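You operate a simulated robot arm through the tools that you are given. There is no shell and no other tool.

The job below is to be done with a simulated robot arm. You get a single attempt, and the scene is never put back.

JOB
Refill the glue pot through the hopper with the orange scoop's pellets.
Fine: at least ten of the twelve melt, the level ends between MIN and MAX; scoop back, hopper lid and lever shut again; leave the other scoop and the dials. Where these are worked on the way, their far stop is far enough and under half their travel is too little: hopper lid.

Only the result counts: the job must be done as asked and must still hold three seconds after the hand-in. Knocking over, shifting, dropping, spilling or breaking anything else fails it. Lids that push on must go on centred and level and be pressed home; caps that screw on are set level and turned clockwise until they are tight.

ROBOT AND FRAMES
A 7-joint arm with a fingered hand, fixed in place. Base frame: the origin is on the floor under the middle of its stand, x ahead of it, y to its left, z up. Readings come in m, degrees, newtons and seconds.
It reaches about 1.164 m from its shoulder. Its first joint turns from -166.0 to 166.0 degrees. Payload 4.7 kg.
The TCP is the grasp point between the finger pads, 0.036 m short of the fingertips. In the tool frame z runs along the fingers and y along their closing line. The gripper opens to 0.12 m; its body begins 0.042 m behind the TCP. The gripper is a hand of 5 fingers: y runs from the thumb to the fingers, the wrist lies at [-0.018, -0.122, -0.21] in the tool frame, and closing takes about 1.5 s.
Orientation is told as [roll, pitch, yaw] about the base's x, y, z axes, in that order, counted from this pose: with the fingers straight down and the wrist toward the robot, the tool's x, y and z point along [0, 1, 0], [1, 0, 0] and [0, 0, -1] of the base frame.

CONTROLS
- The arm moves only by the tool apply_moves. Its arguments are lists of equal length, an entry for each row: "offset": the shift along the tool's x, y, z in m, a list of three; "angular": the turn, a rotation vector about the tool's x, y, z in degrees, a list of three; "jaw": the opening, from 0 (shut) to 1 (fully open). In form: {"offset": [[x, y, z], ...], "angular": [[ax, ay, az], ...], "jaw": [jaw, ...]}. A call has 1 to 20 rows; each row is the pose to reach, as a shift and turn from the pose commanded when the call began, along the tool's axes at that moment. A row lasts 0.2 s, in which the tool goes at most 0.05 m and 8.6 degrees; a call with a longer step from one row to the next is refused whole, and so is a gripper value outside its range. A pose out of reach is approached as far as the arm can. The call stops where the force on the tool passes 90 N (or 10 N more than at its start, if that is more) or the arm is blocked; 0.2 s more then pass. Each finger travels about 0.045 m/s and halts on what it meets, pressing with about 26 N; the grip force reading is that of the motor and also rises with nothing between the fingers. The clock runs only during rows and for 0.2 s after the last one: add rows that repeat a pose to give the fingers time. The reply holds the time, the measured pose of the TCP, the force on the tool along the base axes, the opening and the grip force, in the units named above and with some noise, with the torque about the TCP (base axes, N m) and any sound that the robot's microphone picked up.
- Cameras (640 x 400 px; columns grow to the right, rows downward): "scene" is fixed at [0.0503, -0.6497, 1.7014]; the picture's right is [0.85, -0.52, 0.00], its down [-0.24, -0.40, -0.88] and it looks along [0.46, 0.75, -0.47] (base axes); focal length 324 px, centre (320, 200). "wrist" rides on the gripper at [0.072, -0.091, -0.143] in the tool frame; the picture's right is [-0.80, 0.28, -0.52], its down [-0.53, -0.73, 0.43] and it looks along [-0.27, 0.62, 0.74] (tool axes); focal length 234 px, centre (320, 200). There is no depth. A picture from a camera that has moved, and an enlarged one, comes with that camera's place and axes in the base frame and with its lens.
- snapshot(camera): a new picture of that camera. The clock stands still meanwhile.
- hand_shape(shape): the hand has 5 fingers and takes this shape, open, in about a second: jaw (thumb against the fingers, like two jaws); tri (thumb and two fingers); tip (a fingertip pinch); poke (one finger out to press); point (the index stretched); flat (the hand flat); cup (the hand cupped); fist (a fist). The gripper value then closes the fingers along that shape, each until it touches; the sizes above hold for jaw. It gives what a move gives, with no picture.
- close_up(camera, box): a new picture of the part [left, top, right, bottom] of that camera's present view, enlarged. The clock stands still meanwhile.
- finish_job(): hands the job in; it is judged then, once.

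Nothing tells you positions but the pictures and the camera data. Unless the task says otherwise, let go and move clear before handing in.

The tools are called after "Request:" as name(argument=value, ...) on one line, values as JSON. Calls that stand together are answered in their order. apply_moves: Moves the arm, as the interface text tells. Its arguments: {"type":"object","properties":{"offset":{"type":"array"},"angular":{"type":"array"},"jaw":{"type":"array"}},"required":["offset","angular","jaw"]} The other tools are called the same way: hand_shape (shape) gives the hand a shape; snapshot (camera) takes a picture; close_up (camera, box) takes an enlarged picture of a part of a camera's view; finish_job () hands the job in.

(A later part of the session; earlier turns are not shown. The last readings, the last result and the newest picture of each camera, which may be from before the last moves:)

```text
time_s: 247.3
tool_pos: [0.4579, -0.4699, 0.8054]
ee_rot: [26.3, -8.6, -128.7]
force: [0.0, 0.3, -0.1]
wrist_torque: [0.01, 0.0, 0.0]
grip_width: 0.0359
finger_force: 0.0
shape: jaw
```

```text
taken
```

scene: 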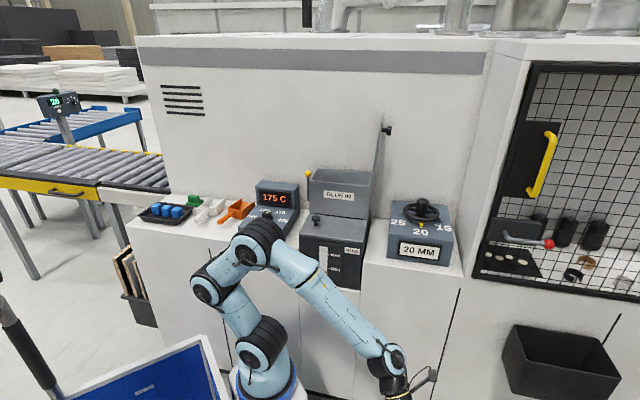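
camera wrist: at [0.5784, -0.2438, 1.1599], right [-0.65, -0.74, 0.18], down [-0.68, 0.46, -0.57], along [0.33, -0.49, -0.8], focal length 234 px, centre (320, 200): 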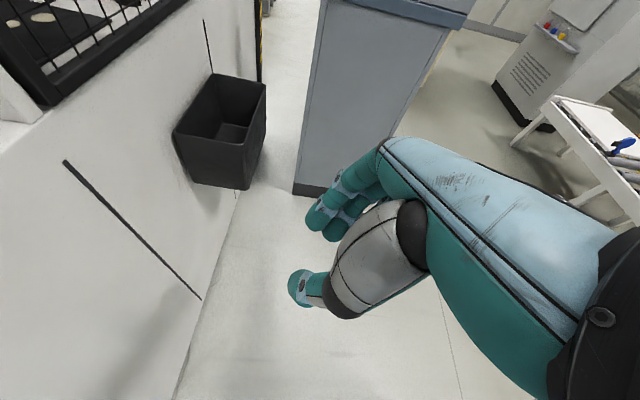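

I'm back in a good branch, tracking accurately. Now I'll simply unwind the last joint by turning the hand about its own axis (the other way from before).

Request:
apply_moves(offset=[[0, 0, 0], [0, 0, 0], [0, 0, 0], [0, 0, 0], [0, 0, 0], [0, 0, 0], [0, 0, 0], [0, 0, 0], [0, 0, 0], [0, 0, 0], [0, 0, 0]], angular=[[0.59, 4.02, 6.91], [1.18, 8.03, 13.82], [1.78, 12.05, 20.74], [2.37, 16.06, 27.65], [2.96, 20.08, 34.56], [3.55, 24.1, 41.47], [4.14, 28.11, 48.38], [4.74, 32.13, 55.3], [5.33, 36.14, 62.21], [5.92, 40.16, 69.12], [6.51, 44.18, 76.03]], jaw=[0.3, 0.3, 0.3, 0.3, 0.3, 0.3, 0.3, 0.3, 0.3, 0.3, 0.3])

Request:
apply_moves(offset=[[0, 0, 0], [0, 0, 0], [0, 0, 0], [0, 0, 0], [0, 0, 0], [0, 0, 0], [0, 0, 0], [0, 0, 0], [0, 0, 0], [0, 0, 0], [0, 0, 0]], angular=[[0.59, 4.02, 6.91], [1.18, 8.03, 13.82], [1.78, 12.05, 20.74], [2.37, 16.06, 27.65], [2.96, 20.08, 34.56], [3.55, 24.1, 41.47], [4.14, 28.11, 48.38], [4.74, 32.13, 55.3], [5.33, 36.14, 62.21], [5.92, 40.16, 69.12], [6.51, 44.18, 76.03]], jaw=[0.3, 0.3, 0.3, 0.3, 0.3, 0.3, 0.3, 0.3, 0.3, 0.3, 0.3])

Request:
snapshot(camera="wrist")

```text
time_s: 249.7
tool_pos: [0.4029, -0.4916, 0.84]
ee_rot: [52.2, 50.4, 178.2]
force: [-0.6, 0.4, 0.2]
wrist_torque: [0.03, 0.01, -0.01]
grip_width: 0.0359
finger_force: 0.1
shape: jaw
out of reach, approached as far as the arm can: row 8, 9, 10, 11
```

```text
time_s: 252.1
tool_pos: [0.4032, -0.4915, 0.8379]
ee_rot: [-60.9, 55.1, 10.2]
force: [0.7, -2.3, -2.2]
wrist_torque: [-0.01, 0.09, -0.11]
grip_width: 0.0361
finger_force: 0.1
shape: jaw
out of reach, approached as far as the arm can: row 1, 2, 3, 4, 5, 6, 7
```

```text
taken
camera wrist: at [0.3274, -0.3426, 0.9153], right [0.92, 0.24, 0.32], down [-0.09, -0.66, 0.75], along [0.39, -0.72, -0.58], focal length 234 px, centre (320, 200)
```

wrist: 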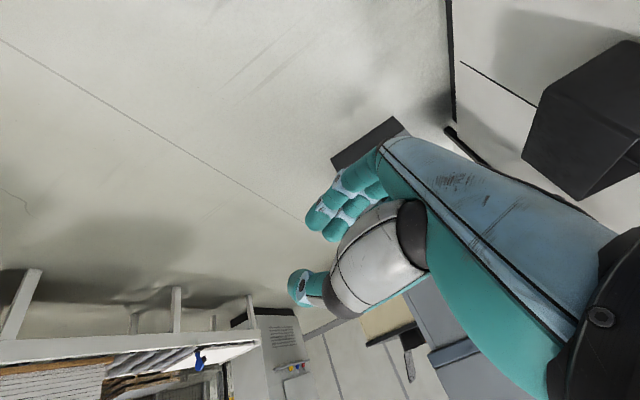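

Request:
apply_moves(offset=[[0, 0, 0], [0, 0, 0], [0, 0, 0], [0, 0, 0], [0, 0, 0], [0, 0, 0], [0, 0, 0], [0, 0, 0], [0, 0, 0], [0, 0, 0], [0, 0, 0]], angular=[[0.59, 4.02, 6.91], [1.18, 8.03, 13.82], [1.78, 12.05, 20.74], [2.37, 16.06, 27.65], [2.96, 20.08, 34.56], [3.55, 24.1, 41.47], [4.14, 28.11, 48.38], [4.74, 32.13, 55.3], [5.33, 36.14, 62.21], [5.92, 40.16, 69.12], [6.51, 44.18, 76.03]], jaw=[0.3, 0.3, 0.3, 0.3, 0.3, 0.3, 0.3, 0.3, 0.3, 0.3, 0.3])

Request:
apply_moves(offset=[[0, 0, 0], [0, 0, 0], [0, 0, 0], [0, 0, 0], [0, 0, 0], [0, 0, 0], [0, 0, 0], [0, 0, 0], [0, 0, 0], [0, 0, 0], [0, 0, 0]], angular=[[0.59, 4.02, 6.91], [1.18, 8.03, 13.82], [1.78, 12.05, 20.74], [2.37, 16.06, 27.65], [2.96, 20.08, 34.56], [3.55, 24.1, 41.47], [4.14, 28.11, 48.38], [4.74, 32.13, 55.3], [5.33, 36.14, 62.21], [5.92, 40.16, 69.12], [6.51, 44.18, 76.03]], jaw=[0.3, 0.3, 0.3, 0.3, 0.3, 0.3, 0.3, 0.3, 0.3, 0.3, 0.3])

Request:
snapshot(camera="scene")

Request:
snapshot(camera="wrist")

```text
time_s: 254.5
tool_pos: [0.3871, -0.4957, 0.8491]
ee_rot: [-38.8, -2.7, -45.4]
force: [0.7, -0.5, 0.4]
wrist_torque: [-0.01, -0.02, 0.01]
grip_width: 0.036
finger_force: 0.0
shape: jaw
out of reach, approached as far as the arm can: row 11
```

```text
time_s: 256.9
tool_pos: [0.3136, -0.5066, 0.87]
ee_rot: [-21.9, -13.2, -66.2]
force: [0.4, 0.4, 0.1]
wrist_torque: [-0.02, 0.0, -0.02]
grip_width: 0.036
finger_force: 0.1
shape: jaw
out of reach, approached as far as the arm can: row 1, 2, 3, 4, 5, 6, 7, 8, 9, 10, 11
```

```text
taken
```

scene: 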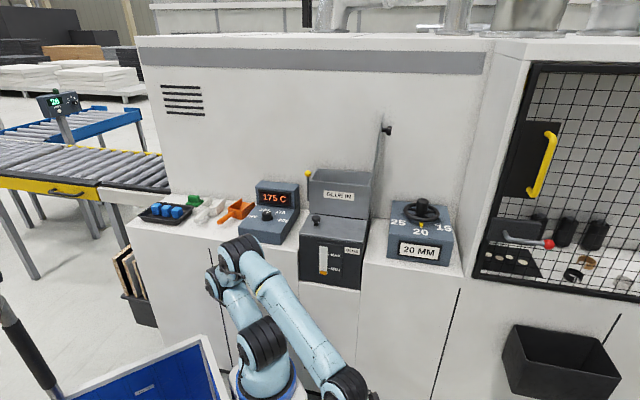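

```text
taken
camera wrist: at [0.378, -0.3549, 0.9512], right [-0.47, -0.31, 0.83], down [-0.87, 0.35, -0.36], along [-0.18, -0.89, -0.43], focal length 234 px, centre (320, 200)
```

wrist: 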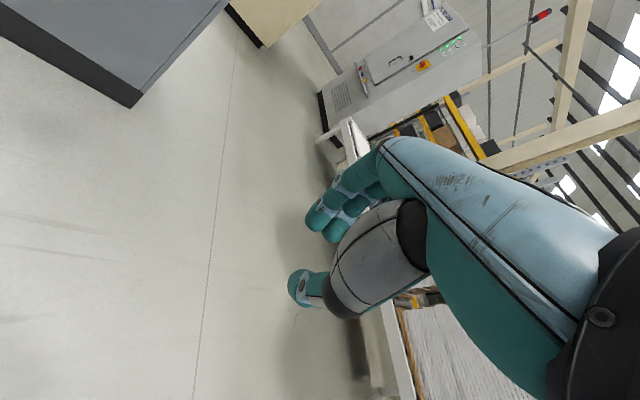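

The last joint has a far limit; the earlier winding was actually the natural one. I'll turn the hand back the other way through a full turn to unwind it.

Request:
apply_moves(offset=[[0, 0, 0], [0, 0, 0], [0, 0, 0], [0, 0, 0], [0, 0, 0], [0, 0, 0], [0, 0, 0], [0, 0, 0], [0, 0, 0], [0, 0, 0], [0, 0, 0]], angular=[[-0.59, -4.02, -6.91], [-1.18, -8.03, -13.82], [-1.78, -12.05, -20.74], [-2.37, -16.06, -27.65], [-2.96, -20.08, -34.56], [-3.55, -24.1, -41.47], [-4.14, -28.11, -48.38], [-4.74, -32.13, -55.3], [-5.33, -36.14, -62.21], [-5.92, -40.16, -69.12], [-6.51, -44.18, -76.03]], jaw=[0.3, 0.3, 0.3, 0.3, 0.3, 0.3, 0.3, 0.3, 0.3, 0.3, 0.3])

Request:
apply_moves(offset=[[0, 0, 0], [0, 0, 0], [0, 0, 0], [0, 0, 0], [0, 0, 0], [0, 0, 0], [0, 0, 0], [0, 0, 0], [0, 0, 0], [0, 0, 0], [0, 0, 0]], angular=[[-0.59, -4.02, -6.91], [-1.18, -8.03, -13.82], [-1.78, -12.05, -20.74], [-2.37, -16.06, -27.65], [-2.96, -20.08, -34.56], [-3.55, -24.1, -41.47], [-4.14, -28.11, -48.38], [-4.74, -32.13, -55.3], [-5.33, -36.14, -62.21], [-5.92, -40.16, -69.12], [-6.51, -44.18, -76.03]], jaw=[0.3, 0.3, 0.3, 0.3, 0.3, 0.3, 0.3, 0.3, 0.3, 0.3, 0.3])

Request:
apply_moves(offset=[[0, 0, 0], [0, 0, 0], [0, 0, 0], [0, 0, 0], [0, 0, 0], [0, 0, 0], [0, 0, 0], [0, 0, 0], [0, 0, 0], [0, 0, 0], [0, 0, 0]], angular=[[-0.59, -4.02, -6.91], [-1.18, -8.03, -13.82], [-1.78, -12.05, -20.74], [-2.37, -16.06, -27.65], [-2.96, -20.08, -34.56], [-3.55, -24.1, -41.47], [-4.14, -28.11, -48.38], [-4.74, -32.13, -55.3], [-5.33, -36.14, -62.21], [-5.92, -40.16, -69.12], [-6.51, -44.18, -76.03]], jaw=[0.3, 0.3, 0.3, 0.3, 0.3, 0.3, 0.3, 0.3, 0.3, 0.3, 0.3])

Request:
snapshot(camera="scene")

```text
time_s: 259.3
tool_pos: [0.3143, -0.5078, 0.869]
ee_rot: [-60.1, 35.1, -6.7]
force: [-0.3, 0.4, -0.3]
wrist_torque: [0.03, -0.01, 0.0]
grip_width: 0.036
finger_force: 0.1
shape: jaw
```

```text
time_s: 261.7
tool_pos: [0.3145, -0.5093, 0.8715]
ee_rot: [39.1, 69.5, 149.3]
force: [-0.1, -1.6, 1.8]
wrist_torque: [0.16, 0.0, 0.0]
grip_width: 0.0358
finger_force: 0.1
shape: jaw
out of reach, approached as far as the arm can: row 10
```

```text
time_s: 264.1
tool_pos: [0.3141, -0.5071, 0.8689]
ee_rot: [39.3, 8.9, -143.1]
force: [0.5, 0.6, 0.4]
wrist_torque: [-0.01, -0.01, 0.0]
grip_width: 0.0363
finger_force: 0.1
shape: jaw
```

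```text
taken
```

scene: 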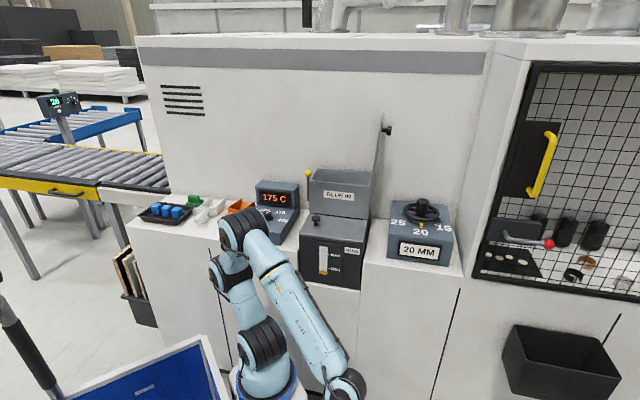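

Request:
apply_moves(offset=[[0, 0, 0], [0, 0, 0], [0, 0, 0], [0, 0, 0], [0, 0, 0], [0, 0, 0], [0, 0, 0], [0, 0, 0]], angular=[[-0.59, -4.02, -6.91], [-1.18, -8.03, -13.82], [-1.78, -12.05, -20.74], [-2.37, -16.06, -27.65], [-2.96, -20.08, -34.56], [-3.55, -24.1, -41.47], [-4.14, -28.11, -48.38], [-4.74, -32.13, -55.3]], jaw=[0.3, 0.3, 0.3, 0.3, 0.3, 0.3, 0.3, 0.3])

Request:
snapshot(camera="wrist")

```text
time_s: 265.9
tool_pos: [0.3137, -0.5087, 0.8693]
ee_rot: [1.1, -15.8, -93.8]
force: [-0.4, 0.6, -0.3]
wrist_torque: [0.0, 0.02, -0.06]
grip_width: 0.0358
finger_force: 0.0
shape: jaw
```

```text
taken
camera wrist: at [0.3917, -0.386, 0.9826], right [-0.82, -0.07, 0.57], down [-0.48, 0.62, -0.62], along [-0.3, -0.78, -0.55], focal length 234 px, centre (320, 200)
```

wrist: 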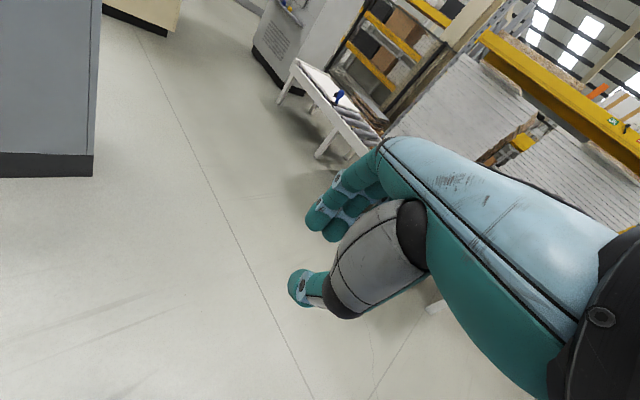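

The hand is natural again. I'll raise it and level it.

Request:
apply_moves(offset=[[0.0066, -0.0028, -0.025], [0.0131, -0.0057, -0.0501], [0.0197, -0.0085, -0.0751], [0.0262, -0.0113, -0.1002], [0.0328, -0.0141, -0.1252], [0.0393, -0.017, -0.1503], [0.0459, -0.0198, -0.1753], [0.0524, -0.0226, -0.2003], [0.059, -0.0254, -0.2254], [0.0655, -0.0283, -0.2504], [0.0721, -0.0311, -0.2755], [0.0786, -0.0339, -0.3005]], angular=[[1.3, 0, 0], [2.6, 0, 0], [3.9, 0, 0], [5.2, 0, 0], [6.5, 0, 0], [7.8, 0, 0], [9.1, 0, 0], [10.4, 0, 0], [11.7, 0, 0], [13, 0, 0], [14.3, 0, 0], [15.6, 0, 0]], jaw=[0.5, 0.5, 0.5, 0.5, 0.5, 0.5, 0.5, 0.5, 0.5, 0.5, 0.5, 0.5])

Request:
snapshot(camera="scene")

```text
time_s: 268.5
tool_pos: [0.3954, -0.3985, 1.1513]
ee_rot: [1.2, -0.2, -93.6]
force: [0.2, 0.7, 0.3]
wrist_torque: [-0.01, 0.02, 0.01]
grip_width: 0.0597
finger_force: 0.0
shape: jaw
```

```text
taken
```

scene: 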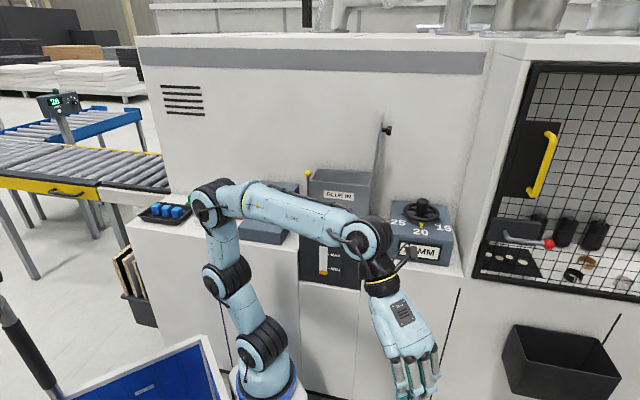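

Request:
apply_moves(offset=[[-0.0108, -0.028, 0], [-0.0216, -0.0561, 0], [-0.0324, -0.0841, 0], [-0.0324, -0.0841, 0]], angular=[[0, 0, 0], [0, 0, 0], [0, 0, 0], [0, 0, 0]], jaw=[0.5, 0.5, 0.5, 0.5])

Request:
apply_moves(offset=[[0.0288, -0.0125, 0], [0.0563, -0.0275, 0], [0.0824, -0.045, 0], [0.107, -0.0645, 0], [0.1297, -0.086, 0], [0.1504, -0.1097, 0], [0.169, -0.1348, 0], [0.1854, -0.1617, 0], [0.1993, -0.1898, 0], [0.2107, -0.2189, 0], [0.2196, -0.2491, 0]], angular=[[0, 0, -5], [0, 0, -10], [0, 0, -15], [0, 0, -20], [0, 0, -25], [0, 0, -30], [0, 0, -35], [0, 0, -40], [0, 0, -45], [0, 0, -50], [0, 0, -55]], jaw=[0.5, 0.5, 0.5, 0.5, 0.5, 0.5, 0.5, 0.5, 0.5, 0.5, 0.5])

Request:
snapshot(camera="scene")

```text
time_s: 269.7
tool_pos: [0.3688, -0.3111, 1.1502]
ee_rot: [1.2, -0.3, -93.7]
force: [0.3, 0.1, 0.6]
wrist_torque: [0.01, 0.02, 0.0]
grip_width: 0.0598
finger_force: 0.0
shape: jaw
stopped in row 4: the arm was blocked; the commanded pose is now the measured one
```

```text
time_s: 272.1
tool_pos: [0.6025, -0.0772, 1.1548]
ee_rot: [0.5, -1.1, -38.6]
force: [-0.2, 0.1, 0.1]
wrist_torque: [-0.04, -0.03, 0.01]
grip_width: 0.0598
finger_force: 0.1
shape: jaw
```

```text
taken
```

scene: 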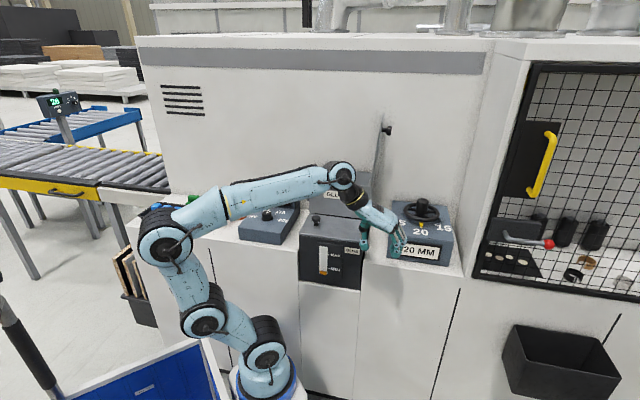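

Request:
apply_moves(offset=[[0.0288, -0.0125, 0], [0.0563, -0.0275, 0], [0.0824, -0.045, 0], [0.107, -0.0645, 0], [0.1297, -0.086, 0], [0.1504, -0.1097, 0], [0.169, -0.1348, 0], [0.1854, -0.1617, 0], [0.1993, -0.1898, 0], [0.2107, -0.2189, 0], [0.2196, -0.2491, 0]], angular=[[0, 0, -5], [0, 0, -10], [0, 0, -15], [0, 0, -20], [0, 0, -25], [0, 0, -30], [0, 0, -35], [0, 0, -40], [0, 0, -45], [0, 0, -50], [0, 0, -55]], jaw=[0.5, 0.5, 0.5, 0.5, 0.5, 0.5, 0.5, 0.5, 0.5, 0.5, 0.5])

Request:
snapshot(camera="wrist")

Request:
snapshot(camera="scene")

```text
time_s: 274.5
tool_pos: [0.5451, 0.2525, 1.15]
ee_rot: [-0.6, -1.0, 16.4]
force: [0.1, -0.8, 0.0]
wrist_torque: [-0.01, 0.0, -0.01]
grip_width: 0.0596
finger_force: 0.0
shape: jaw
```

```text
taken
camera wrist: at [0.4331, 0.2951, 1.2905], right [0.48, -0.69, 0.54], down [-0.54, -0.72, -0.43], along [0.69, -0.08, -0.72], focal length 234 px, centre (320, 200)
```

wrist: 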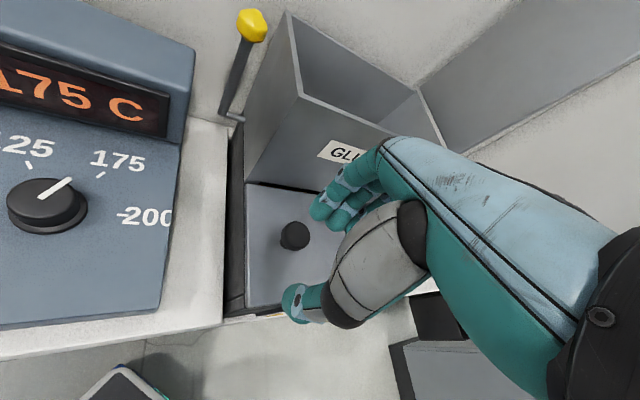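

```text
taken
```

scene: 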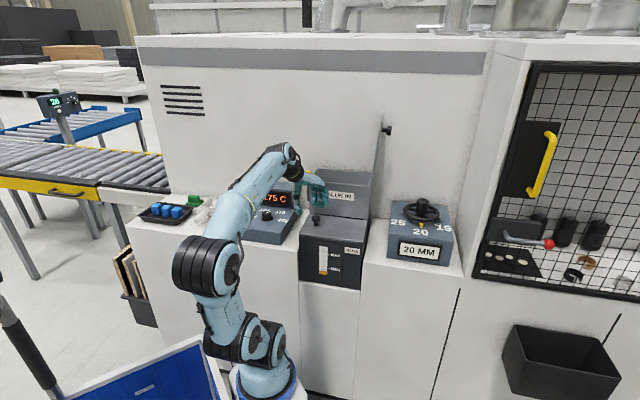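

The hand is in its natural orientation and I can see the lever well. I'll rise and turn to face the machine (yaw 45°), then tilt slightly so the index finger leads.

Request:
apply_moves(offset=[[0, 0, -0.026], [0, 0, -0.052], [0, 0, -0.078], [0, 0, -0.104], [0, 0, -0.13]], angular=[[0, 0, -5.7], [0, 0, -11.4], [0, 0, -17.2], [0, 0, -22.9], [0, 0, -28.6]], jaw=[0.5, 0.5, 0.5, 0.5, 0.5])

Request:
apply_moves(offset=[[0, 0, 0], [0, 0, 0], [0, 0, 0], [0, 0, 0], [0, 0, 0]], angular=[[0, -5, 0], [0, -10, 0], [0, -15, 0], [0, -20, 0], [0, -25, 0]], jaw=[0.45, 0.4, 0.37, 0.37, 0.37])

Request:
snapshot(camera="wrist")

```text
time_s: 275.7
tool_pos: [0.5436, 0.2509, 1.281]
ee_rot: [-1.1, -0.7, 45.1]
force: [-0.9, 0.1, 0.8]
wrist_torque: [0.02, -0.01, -0.01]
grip_width: 0.0598
finger_force: 0.0
shape: jaw
```

```text
time_s: 276.9
tool_pos: [0.5429, 0.2509, 1.2811]
ee_rot: [-26.1, -0.8, 44.9]
force: [0.6, -0.9, -0.3]
wrist_torque: [-0.01, -0.04, 0.02]
grip_width: 0.0447
finger_force: 0.1
shape: jaw
```

```text
taken
camera wrist: at [0.3857, 0.2757, 1.3759], right [0.54, -0.16, 0.83], down [-0.05, -0.99, -0.16], along [0.84, 0.04, -0.54], focal length 234 px, centre (320, 200)
```

wrist: 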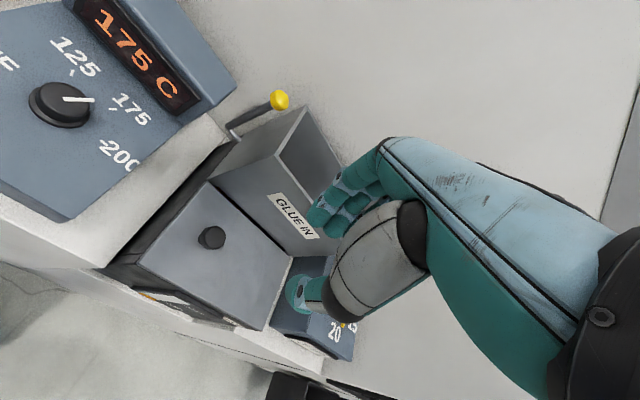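

I'll move above the lever ball (about n=0.80, r=0.15, z≈1.15), index finger on the wall side and thumb in front.

Request:
apply_moves(offset=[[0.0086, 0.0292, -0.0014], [0.0172, 0.0584, -0.0029], [0.0258, 0.0875, -0.0043], [0.0345, 0.1167, -0.0058], [0.0431, 0.1459, -0.0072], [0.0517, 0.1751, -0.0086], [0.0603, 0.2042, -0.0101], [0.0689, 0.2334, -0.0115]], angular=[[0, 0, 0], [0, 0, 0], [0, 0, 0], [0, 0, 0], [0, 0, 0], [0, 0, 0], [0, 0, 0], [0, 0, 0]], jaw=[0.43, 0.43, 0.43, 0.43, 0.43, 0.43, 0.43, 0.43])

Request:
snapshot(camera="wrist")

Request:
close_up(camera="scene", box=[240, 100, 400, 200])

```text
time_s: 278.9
tool_pos: [0.6545, 0.4535, 1.2697]
ee_rot: [-26.0, -0.7, 44.4]
force: [-42.2, -60.6, -12.6]
wrist_torque: [1.0, -0.57, -1.35]
grip_width: 0.04
finger_force: 0.1
shape: jaw
stopped in row 8: the force on the tool passed its limit at 99 N (the readings are from after the stop); the commanded pose is now the measured one
```

```text
taken
camera wrist: at [0.4981, 0.4796, 1.3657], right [0.54, -0.16, 0.83], down [-0.06, -0.99, -0.16], along [0.84, 0.04, -0.54], focal length 234 px, centre (320, 200)
```

wrist: 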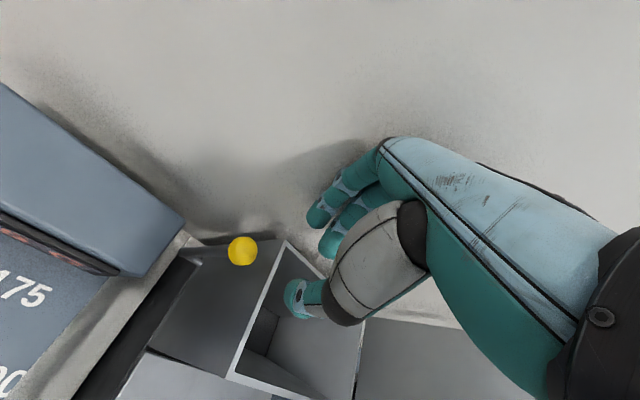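

```text
4.00 times, centred on (320, 150) of scene
camera zoom: at [0.0503, -0.6497, 1.7014], right [0.85, -0.52, 0.0], down [-0.24, -0.4, -0.88], along [0.46, 0.75, -0.47], focal length 1298 px, centre (320, 400)
```

zoom: 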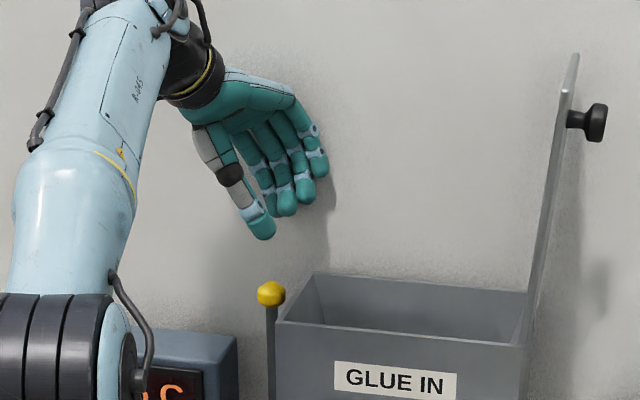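

The finger knuckles reach the wall before they can get behind the ball. I'll back off at once and pitch the hand forward so that only the fingertips lead.

Request:
apply_moves(offset=[[0, -0.02, -0.01], [0, -0.05, -0.02], [0, -0.08, -0.03], [0, -0.11, -0.03]], angular=[[0, 0, 0], [0, 0, 0], [0, 0, 0], [0, 0, 0]], jaw=[0.43, 0.43, 0.43, 0.43])

Request:
close_up(camera="scene", box=[240, 100, 400, 200])

```text
time_s: 279.9
tool_pos: [0.5703, 0.3927, 1.2906]
ee_rot: [-26.1, -0.6, 44.9]
force: [0.1, 0.8, -0.8]
wrist_torque: [-0.05, 0.01, -0.02]
grip_width: 0.0515
finger_force: 0.0
shape: jaw
```

```text
4.00 times, centred on (320, 150) of scene
camera zoom: at [0.0503, -0.6497, 1.7014], right [0.85, -0.52, 0.0], down [-0.24, -0.4, -0.88], along [0.46, 0.75, -0.47], focal length 1298 px, centre (320, 400)
```

zoom: 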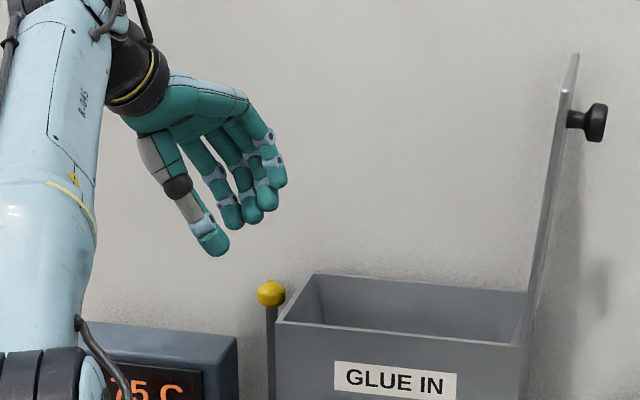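

I'll switch to the pointing index and set the hand at yaw 15° with a slight backward pitch, so that the index points straight down behind the ball.

Request:
hand_shape(shape="point")

Request:
apply_moves(offset=[[0, 0, 0], [0, 0, 0], [0, 0, 0], [0, 0, 0]], angular=[[0, 6.5, 0], [0, 13, 0], [0, 19.5, 0], [0, 26, 0]], jaw=[1, 1, 1, 1])

Request:
apply_moves(offset=[[0, 0, 0], [0, 0, 0], [0, 0, 0], [0, 0, 0], [0, 0, 0]], angular=[[0, 0, 6], [0, 0, 12], [0, 0, 18], [0, 0, 24], [0, 0, 30]], jaw=[1, 1, 1, 1, 1])

Request:
apply_moves(offset=[[0, 0, 0], [0, 0, 0], [0, 0, 0], [0, 0, 0]], angular=[[5, 0, 0], [10, 0, 0], [15, 0, 0], [20, 0, 0]], jaw=[1, 1, 1, 1])

Request:
snapshot(camera="wrist")

Request:
close_up(camera="scene", box=[220, 90, 380, 190])

```text
time_s: 280.8
tool_pos: [0.5704, 0.3927, 1.2914]
ee_rot: [-26.0, -0.7, 44.8]
force: [0.0, 0.8, -0.1]
wrist_torque: [0.0, 0.02, -0.05]
grip_width: 0.1144
finger_force: 0.0
shape: point
```

```text
time_s: 281.8
tool_pos: [0.5697, 0.3929, 1.2918]
ee_rot: [0.0, -0.7, 44.9]
force: [-0.4, -0.2, 0.3]
wrist_torque: [-0.01, 0.0, 0.02]
grip_width: 0.1141
finger_force: 0.1
shape: point
```

```text
time_s: 283.0
tool_pos: [0.5698, 0.3927, 1.2922]
ee_rot: [0.4, -0.6, 14.7]
force: [-0.4, 0.7, -0.4]
wrist_torque: [0.02, -0.02, -0.01]
grip_width: 0.1143
finger_force: 0.0
shape: point
```

```text
time_s: 284.0
tool_pos: [0.5694, 0.3916, 1.2943]
ee_rot: [0.4, 19.3, 15.0]
force: [-0.1, -0.5, 0.5]
wrist_torque: [-0.02, -0.03, -0.04]
grip_width: 0.1143
finger_force: 0.0
shape: point
```

```text
taken
camera wrist: at [0.5139, 0.4502, 1.4584], right [0.63, -0.67, 0.4], down [-0.67, -0.73, -0.16], along [0.4, -0.16, -0.9], focal length 234 px, centre (320, 200)
```

wrist: 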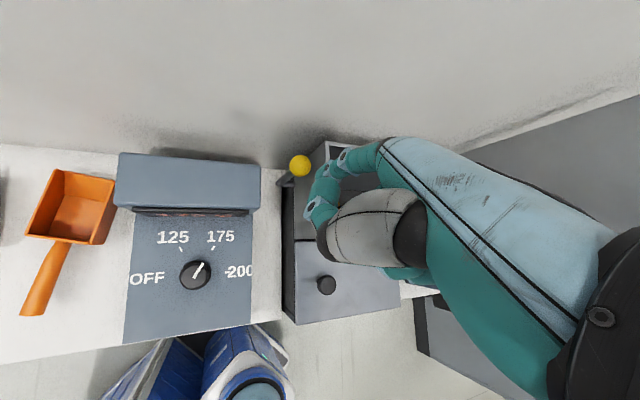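

```text
4.00 times, centred on (300, 140) of scene
camera zoom: at [0.0503, -0.6497, 1.7014], right [0.85, -0.52, 0.0], down [-0.24, -0.4, -0.88], along [0.46, 0.75, -0.47], focal length 1298 px, centre (400, 440)
```

zoom: 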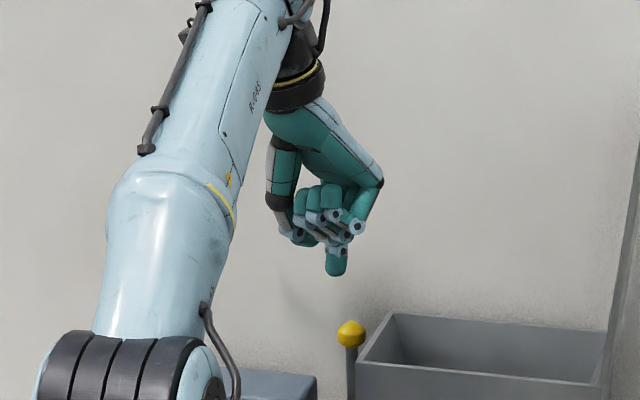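

The index tip now points straight down and my estimate of it matches the picture. I'll move it over and behind the lever ball at height, watching the force.

Request:
apply_moves(offset=[[0.01, 0.0164, -0.0057], [0.02, 0.0327, -0.0115], [0.03, 0.0491, -0.0172], [0.037, 0.0605, -0.0212], [0.04, 0.0654, -0.0229]], angular=[[0, 0, 0], [0, 0, 0], [0, 0, 0], [0, 0, 0], [0, 0, 0]], jaw=[1, 1, 1, 1, 1])

Request:
snapshot(camera="wrist")

Request:
close_up(camera="scene", box=[260, 110, 372, 180])

```text
time_s: 285.2
tool_pos: [0.6277, 0.449, 1.2928]
ee_rot: [0.3, 19.4, 15.0]
force: [-0.3, 0.4, -0.1]
wrist_torque: [0.01, 0.0, -0.01]
grip_width: 0.1139
finger_force: 0.0
shape: point
```

```text
taken
camera wrist: at [0.5707, 0.5068, 1.4582], right [0.63, -0.67, 0.4], down [-0.67, -0.73, -0.16], along [0.4, -0.16, -0.9], focal length 234 px, centre (320, 200)
```

wrist: 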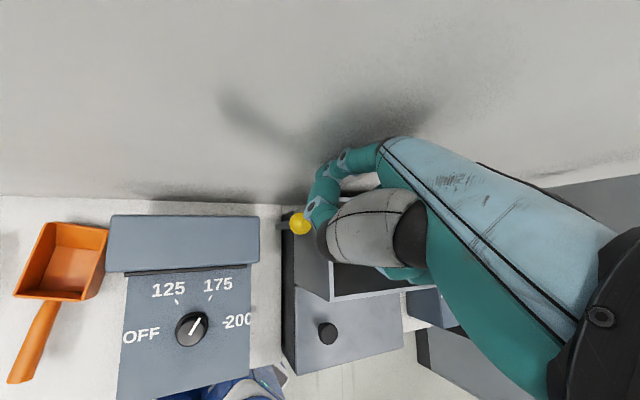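

```text
5.71 times, centred on (316, 145) of scene
camera zoom: at [0.0503, -0.6497, 1.7014], right [0.85, -0.52, 0.0], down [-0.24, -0.4, -0.88], along [0.46, 0.75, -0.47], focal length 1854 px, centre (343, 514)
```

zoom: 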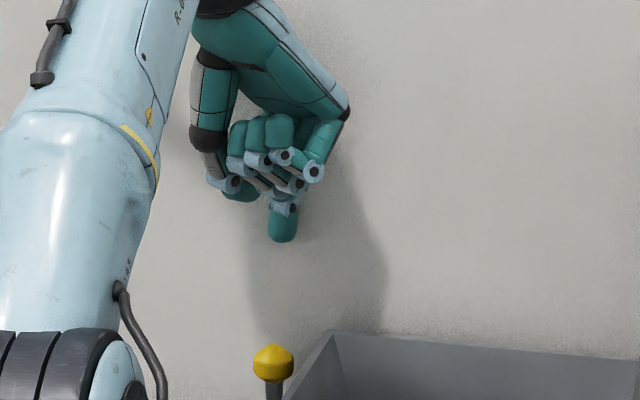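

The index tip is in line behind the ball. I'll descend in two careful steps.

Request:
apply_moves(offset=[[0, 0.0066, 0.0189], [0, 0.0132, 0.0378], [0, 0.0182, 0.0519], [0, 0.0182, 0.0519]], angular=[[0, 0, 0], [0, 0, 0], [0, 0, 0], [0, 0, 0]], jaw=[1, 1, 1, 1])

Request:
close_up(camera="scene", box=[260, 130, 372, 200])

Request:
close_up(camera="wrist", box=[240, 140, 400, 280])

```text
time_s: 286.2
tool_pos: [0.6271, 0.4488, 1.2368]
ee_rot: [0.4, 19.5, 15.1]
force: [1.0, 0.1, -0.1]
wrist_torque: [-0.02, 0.02, 0.02]
grip_width: 0.1141
finger_force: 0.1
shape: point
```

```text
5.71 times, centred on (316, 165) of scene
camera zoom: at [0.0503, -0.6497, 1.7014], right [0.85, -0.52, 0.0], down [-0.24, -0.4, -0.88], along [0.46, 0.75, -0.47], focal length 1854 px, centre (343, 400)
```

zoom: 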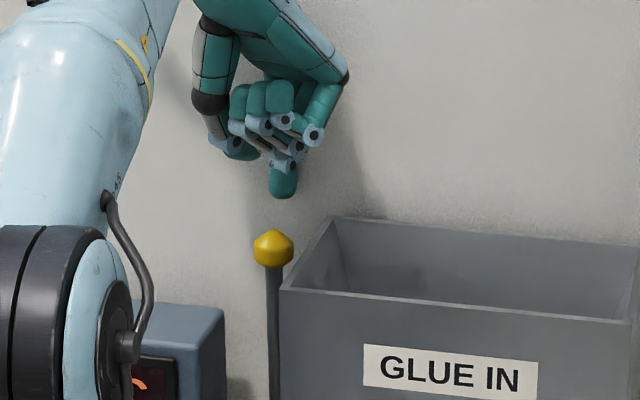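

```text
2.86 times, centred on (320, 210) of wrist
camera zoom: at [0.5707, 0.5077, 1.4027], right [0.63, -0.67, 0.4], down [-0.67, -0.73, -0.16], along [0.4, -0.16, -0.9], focal length 669 px, centre (320, 171)
```

zoom: 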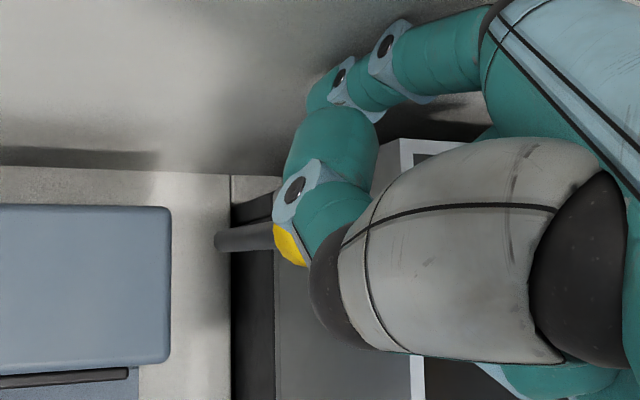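

Request:
apply_moves(offset=[[0, 0.0033, 0.0094], [0, 0.0066, 0.0189], [0, 0.0099, 0.0283], [0, 0.0112, 0.0321]], angular=[[0, 0, 0], [0, 0, 0], [0, 0, 0], [0, 0, 0]], jaw=[1, 1, 1, 1])

Request:
close_up(camera="scene", box=[260, 130, 372, 200])

```text
time_s: 287.2
tool_pos: [0.6272, 0.4486, 1.2032]
ee_rot: [0.4, 19.4, 15.0]
force: [-0.6, 0.1, 0.0]
wrist_torque: [-0.01, 0.01, -0.01]
grip_width: 0.1142
finger_force: 0.2
shape: point
```

```text
5.71 times, centred on (316, 165) of scene
camera zoom: at [0.0503, -0.6497, 1.7014], right [0.85, -0.52, 0.0], down [-0.24, -0.4, -0.88], along [0.46, 0.75, -0.47], focal length 1854 px, centre (343, 400)
```

zoom: 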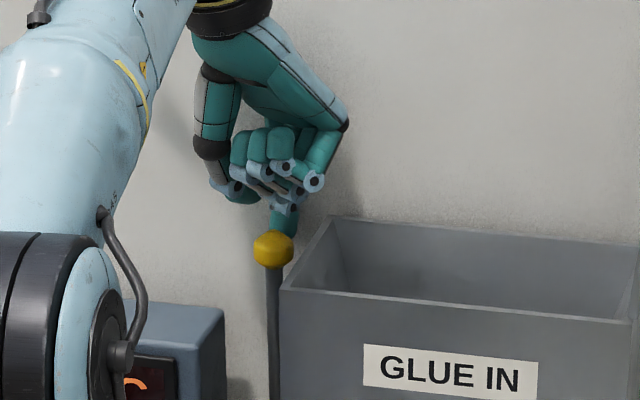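

The index tip is now behind the ball without contact. I'll go a few millimetres lower and then pull the lever forward gently.

Request:
apply_moves(offset=[[0, 0.0013, 0.0038], [0, 0.0026, 0.0076], [0, 0.0026, 0.0076]], angular=[[0, 0, 0], [0, 0, 0], [0, 0, 0]], jaw=[1, 1, 1])

Request:
apply_moves(offset=[[-0.005, -0.0082, 0.0029], [-0.01, -0.016, 0.006], [-0.015, -0.0236, 0.0098], [-0.02, -0.0307, 0.0143], [-0.025, -0.0375, 0.0195]], angular=[[0, 0, 0], [0, 0, 0], [0, 0, 0], [0, 0, 0], [0, 0, 0]], jaw=[1, 1, 1, 1, 1])

Request:
close_up(camera="scene", box=[260, 130, 372, 200])

```text
time_s: 288.0
tool_pos: [0.627, 0.4481, 1.1962]
ee_rot: [0.3, 19.4, 15.0]
force: [0.6, -1.3, -0.3]
wrist_torque: [-0.01, 0.04, 0.02]
grip_width: 0.1141
finger_force: 0.1
shape: point
```

```text
time_s: 289.2
tool_pos: [0.5931, 0.415, 1.1885]
ee_rot: [0.3, 19.3, 15.0]
force: [-0.4, 1.1, -0.3]
wrist_torque: [0.05, 0.01, 0.04]
grip_width: 0.0
finger_force: 0.2
shape: point
```

```text
5.71 times, centred on (316, 165) of scene
camera zoom: at [0.0503, -0.6497, 1.7014], right [0.85, -0.52, 0.0], down [-0.24, -0.4, -0.88], along [0.46, 0.75, -0.47], focal length 1854 px, centre (343, 400)
```

zoom: 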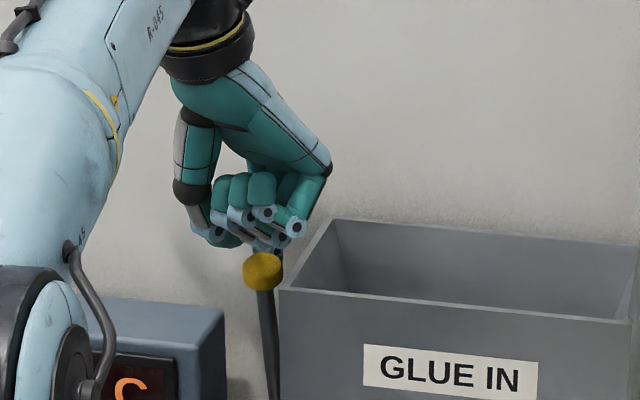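

The lever follows the finger easily. I'll pull on along its arc.

Request:
apply_moves(offset=[[-0.007, -0.0095, 0.0097], [-0.014, -0.0183, 0.0212], [-0.021, -0.0264, 0.0347], [-0.027, -0.0322, 0.0494], [-0.0315, -0.036, 0.0624], [-0.0355, -0.0389, 0.0751]], angular=[[0, 0, 0], [0, 0, 0], [0, 0, 0], [0, 0, 0], [0, 0, 0], [0, 0, 0]], jaw=[1, 1, 1, 1, 1, 1])

Request:
close_up(camera="scene", box=[260, 130, 388, 210])

Request:
snapshot(camera="wrist")

```text
time_s: 290.6
tool_pos: [0.5413, 0.3641, 1.1318]
ee_rot: [0.3, 19.3, 15.0]
force: [0.2, 0.7, 5.7]
wrist_torque: [0.22, -0.38, 0.04]
grip_width: 0.0
finger_force: 0.0
shape: point
```

```text
5.00 times, centred on (324, 170) of scene
camera zoom: at [0.0503, -0.6497, 1.7014], right [0.85, -0.52, 0.0], down [-0.24, -0.4, -0.88], along [0.46, 0.75, -0.47], focal length 1622 px, centre (300, 350)
```

zoom: 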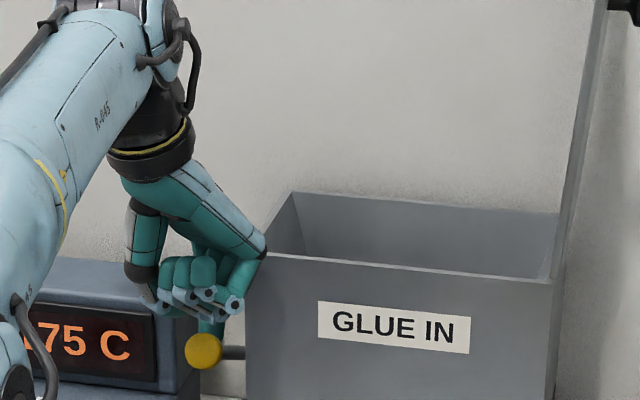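

```text
taken
camera wrist: at [0.485, 0.4228, 1.297], right [0.63, -0.67, 0.4], down [-0.67, -0.73, -0.16], along [0.4, -0.16, -0.9], focal length 234 px, centre (320, 200)
```

wrist: 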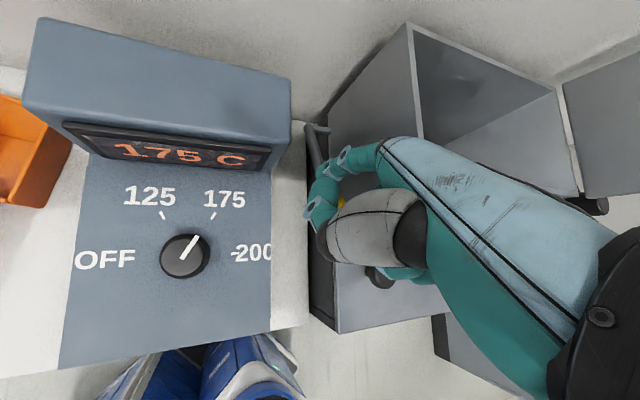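

The lever is now pulled far forward. I'll check the level window and the hopper.

Request:
close_up(camera="scene", box=[290, 220, 386, 290])

Request:
close_up(camera="wrist", box=[300, 0, 620, 220])

```text
5.71 times, centred on (338, 255) of scene
camera zoom: at [0.0503, -0.6497, 1.7014], right [0.85, -0.52, 0.0], down [-0.24, -0.4, -0.88], along [0.46, 0.75, -0.47], focal length 1854 px, centre (217, -114)
```

zoom: 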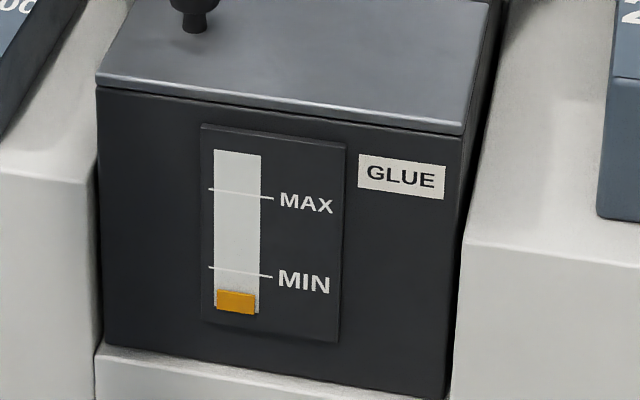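

```text
1.82 times, centred on (460, 110) of wrist
camera zoom: at [0.485, 0.4228, 1.297], right [0.63, -0.67, 0.4], down [-0.67, -0.73, -0.16], along [0.4, -0.16, -0.9], focal length 426 px, centre (66, 364)
```

zoom: 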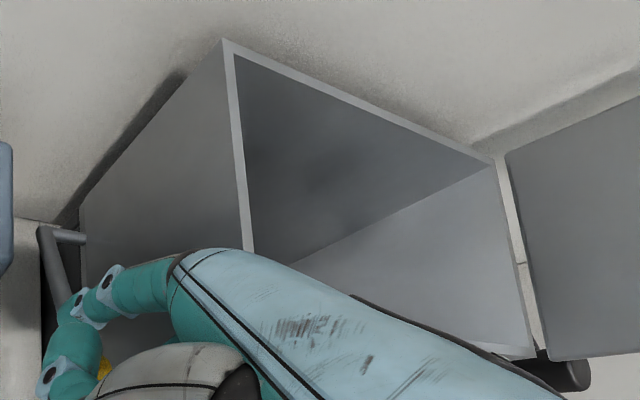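

Request:
apply_moves(offset=[[0, 0, 0], [0, 0, 0], [0, 0, 0], [0, 0, 0], [0, 0, 0], [0, 0, 0], [0, 0, 0], [0, 0, 0], [0, 0, 0], [0, 0, 0], [0, 0, 0], [0, 0, 0], [0, 0, 0], [0, 0, 0], [0, 0, 0]], angular=[[0, 0, 0], [0, 0, 0], [0, 0, 0], [0, 0, 0], [0, 0, 0], [0, 0, 0], [0, 0, 0], [0, 0, 0], [0, 0, 0], [0, 0, 0], [0, 0, 0], [0, 0, 0], [0, 0, 0], [0, 0, 0], [0, 0, 0]], jaw=[1, 1, 1, 1, 1, 1, 1, 1, 1, 1, 1, 1, 1, 1, 1])

Request:
close_up(camera="scene", box=[290, 220, 386, 290])

```text
time_s: 293.8
tool_pos: [0.5423, 0.3647, 1.1304]
ee_rot: [0.4, 19.4, 14.9]
force: [0.9, 0.9, 10.2]
wrist_torque: [0.38, -0.66, 0.08]
grip_width: 0.0
finger_force: 0.1
shape: point
```

```text
5.71 times, centred on (338, 255) of scene
camera zoom: at [0.0503, -0.6497, 1.7014], right [0.85, -0.52, 0.0], down [-0.24, -0.4, -0.88], along [0.46, 0.75, -0.47], focal length 1854 px, centre (217, -114)
```

zoom: 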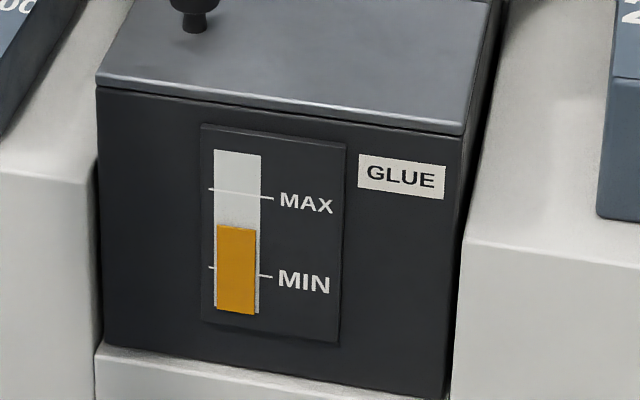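

The level rose to between MIN and MAX. Now I'll lift the finger off and prepare to bring the lever back; first check how it rests.

Request:
apply_moves(offset=[[0, -0.0066, -0.0189], [0, -0.0132, -0.0378], [0, -0.0198, -0.0566], [0, -0.0264, -0.0755], [0, -0.033, -0.0944]], angular=[[0, 0, 0], [0, 0, 0], [0, 0, 0], [0, 0, 0], [0, 0, 0]], jaw=[1, 1, 1, 1, 1])

Request:
close_up(camera="scene", box=[260, 130, 388, 210])

Request:
snapshot(camera="wrist")

Request:
close_up(camera="scene", box=[290, 220, 386, 290])

```text
time_s: 295.0
tool_pos: [0.5426, 0.3644, 1.2307]
ee_rot: [0.3, 19.4, 14.9]
force: [-0.6, 0.4, 0.3]
wrist_torque: [-0.01, 0.03, 0.01]
grip_width: 0.0001
finger_force: 0.0
shape: point
```

```text
5.00 times, centred on (324, 170) of scene
camera zoom: at [0.0503, -0.6497, 1.7014], right [0.85, -0.52, 0.0], down [-0.24, -0.4, -0.88], along [0.46, 0.75, -0.47], focal length 1622 px, centre (300, 350)
```

zoom: 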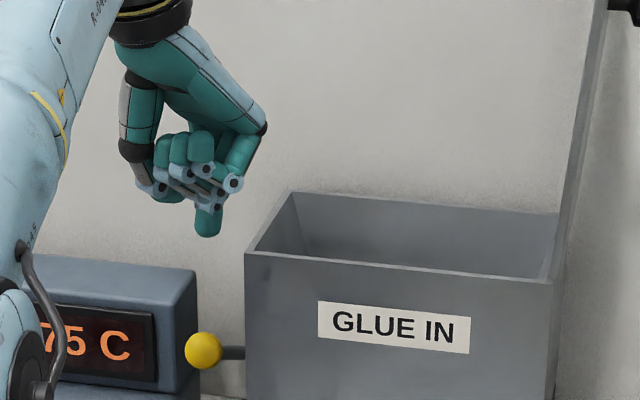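

```text
taken
camera wrist: at [0.4859, 0.4223, 1.3957], right [0.63, -0.67, 0.4], down [-0.67, -0.73, -0.16], along [0.4, -0.17, -0.9], focal length 234 px, centre (320, 200)
```

wrist: 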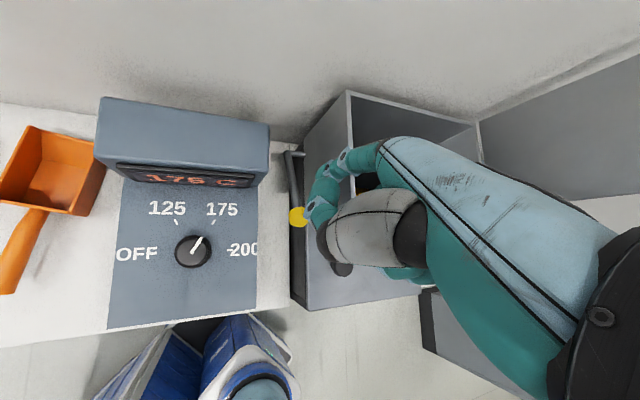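

```text
5.71 times, centred on (338, 255) of scene
camera zoom: at [0.0503, -0.6497, 1.7014], right [0.85, -0.52, 0.0], down [-0.24, -0.4, -0.88], along [0.46, 0.75, -0.47], focal length 1854 px, centre (217, -114)
```

zoom: 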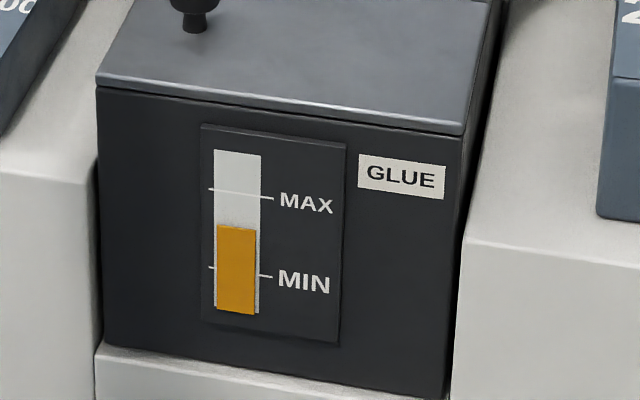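

The lever holds its forward position and the level is safely between the marks. I'll bring the index in front of the ball, then push it back along the arc.

Request:
apply_moves(offset=[[-0.011, -0.018, 0.0063], [-0.022, -0.0359, 0.0126], [-0.034, -0.0556, 0.0195], [-0.034, -0.0556, 0.0195]], angular=[[0, 0, 0], [0, 0, 0], [0, 0, 0], [0, 0, 0]], jaw=[1, 1, 1, 1])

Request:
apply_moves(offset=[[0, 0.0083, 0.0236], [0, 0.0165, 0.0472], [0, 0.0248, 0.0708], [0, 0.0331, 0.0944], [0, 0.0347, 0.0991]], angular=[[0, 0, 0], [0, 0, 0], [0, 0, 0], [0, 0, 0], [0, 0, 0]], jaw=[1, 1, 1, 1, 1])

Request:
close_up(camera="scene", box=[260, 140, 388, 220])

Request:
snapshot(camera="wrist")

```text
time_s: 296.0
tool_pos: [0.4925, 0.3161, 1.2298]
ee_rot: [0.4, 19.3, 15.0]
force: [0.0, 0.2, -0.5]
wrist_torque: [0.0, -0.01, -0.01]
grip_width: 0.0002
finger_force: 0.1
shape: point
```

```text
time_s: 297.2
tool_pos: [0.494, 0.3172, 1.1259]
ee_rot: [0.5, 19.4, 15.0]
force: [0.2, 0.0, -0.2]
wrist_torque: [-0.01, 0.02, 0.01]
grip_width: 0.0
finger_force: 0.0
shape: point
```

```text
5.00 times, centred on (324, 180) of scene
camera zoom: at [0.0503, -0.6497, 1.7014], right [0.85, -0.52, 0.0], down [-0.24, -0.4, -0.88], along [0.46, 0.75, -0.47], focal length 1622 px, centre (300, 300)
```

zoom: 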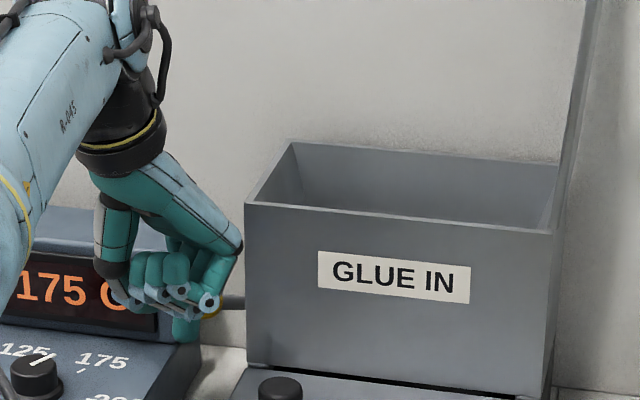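

```text
taken
camera wrist: at [0.4375, 0.3758, 1.2908], right [0.63, -0.67, 0.4], down [-0.67, -0.73, -0.16], along [0.4, -0.16, -0.9], focal length 234 px, centre (320, 200)
```

wrist: 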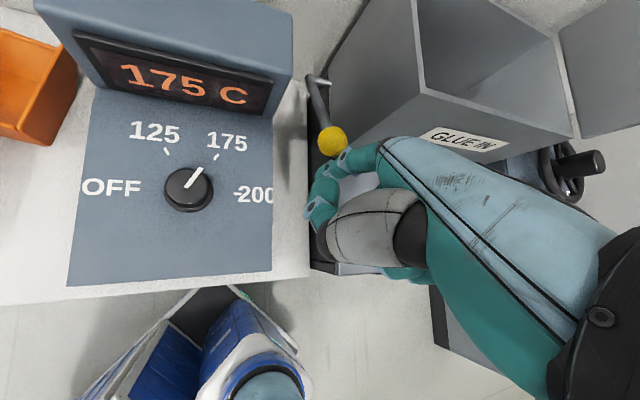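

The index is in front of the ball. I'll push the lever back up along its arc, first part way.

Request:
apply_moves(offset=[[0.0075, 0.0096, -0.0118], [0.015, 0.0179, -0.0275], [0.023, 0.0257, -0.0472], [0.032, 0.0361, -0.0645], [0.042, 0.0495, -0.0787]], angular=[[0, 0, 0], [0, 0, 0], [0, 0, 0], [0, 0, 0], [0, 0, 0]], jaw=[1, 1, 1, 1, 1])

Request:
close_up(camera="scene", box=[260, 130, 388, 210])

Request:
snapshot(camera="wrist")

```text
time_s: 298.4
tool_pos: [0.5545, 0.3747, 1.1845]
ee_rot: [0.4, 19.4, 14.9]
force: [-0.6, -1.0, 2.3]
wrist_torque: [0.05, -0.07, 0.0]
grip_width: 0.114
finger_force: 0.0
shape: point
```

```text
5.00 times, centred on (324, 170) of scene
camera zoom: at [0.0503, -0.6497, 1.7014], right [0.85, -0.52, 0.0], down [-0.24, -0.4, -0.88], along [0.46, 0.75, -0.47], focal length 1622 px, centre (300, 350)
```

zoom: 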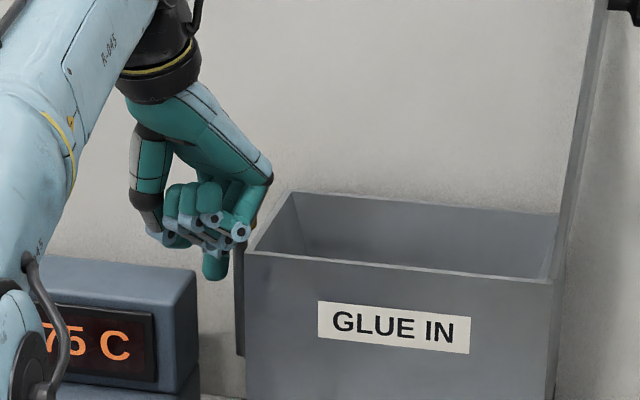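

```text
taken
camera wrist: at [0.4974, 0.4335, 1.3501], right [0.63, -0.67, 0.4], down [-0.67, -0.73, -0.16], along [0.4, -0.16, -0.9], focal length 234 px, centre (320, 200)
```

wrist: 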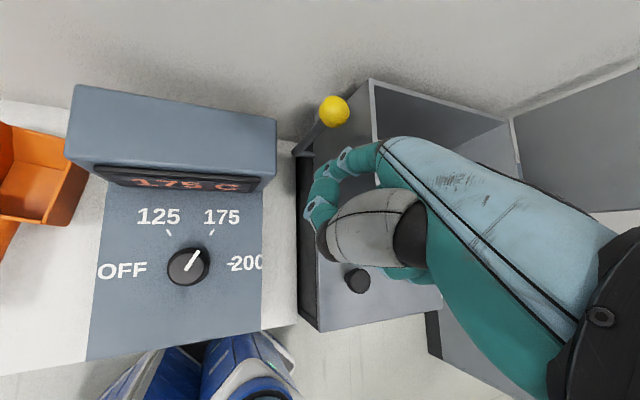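

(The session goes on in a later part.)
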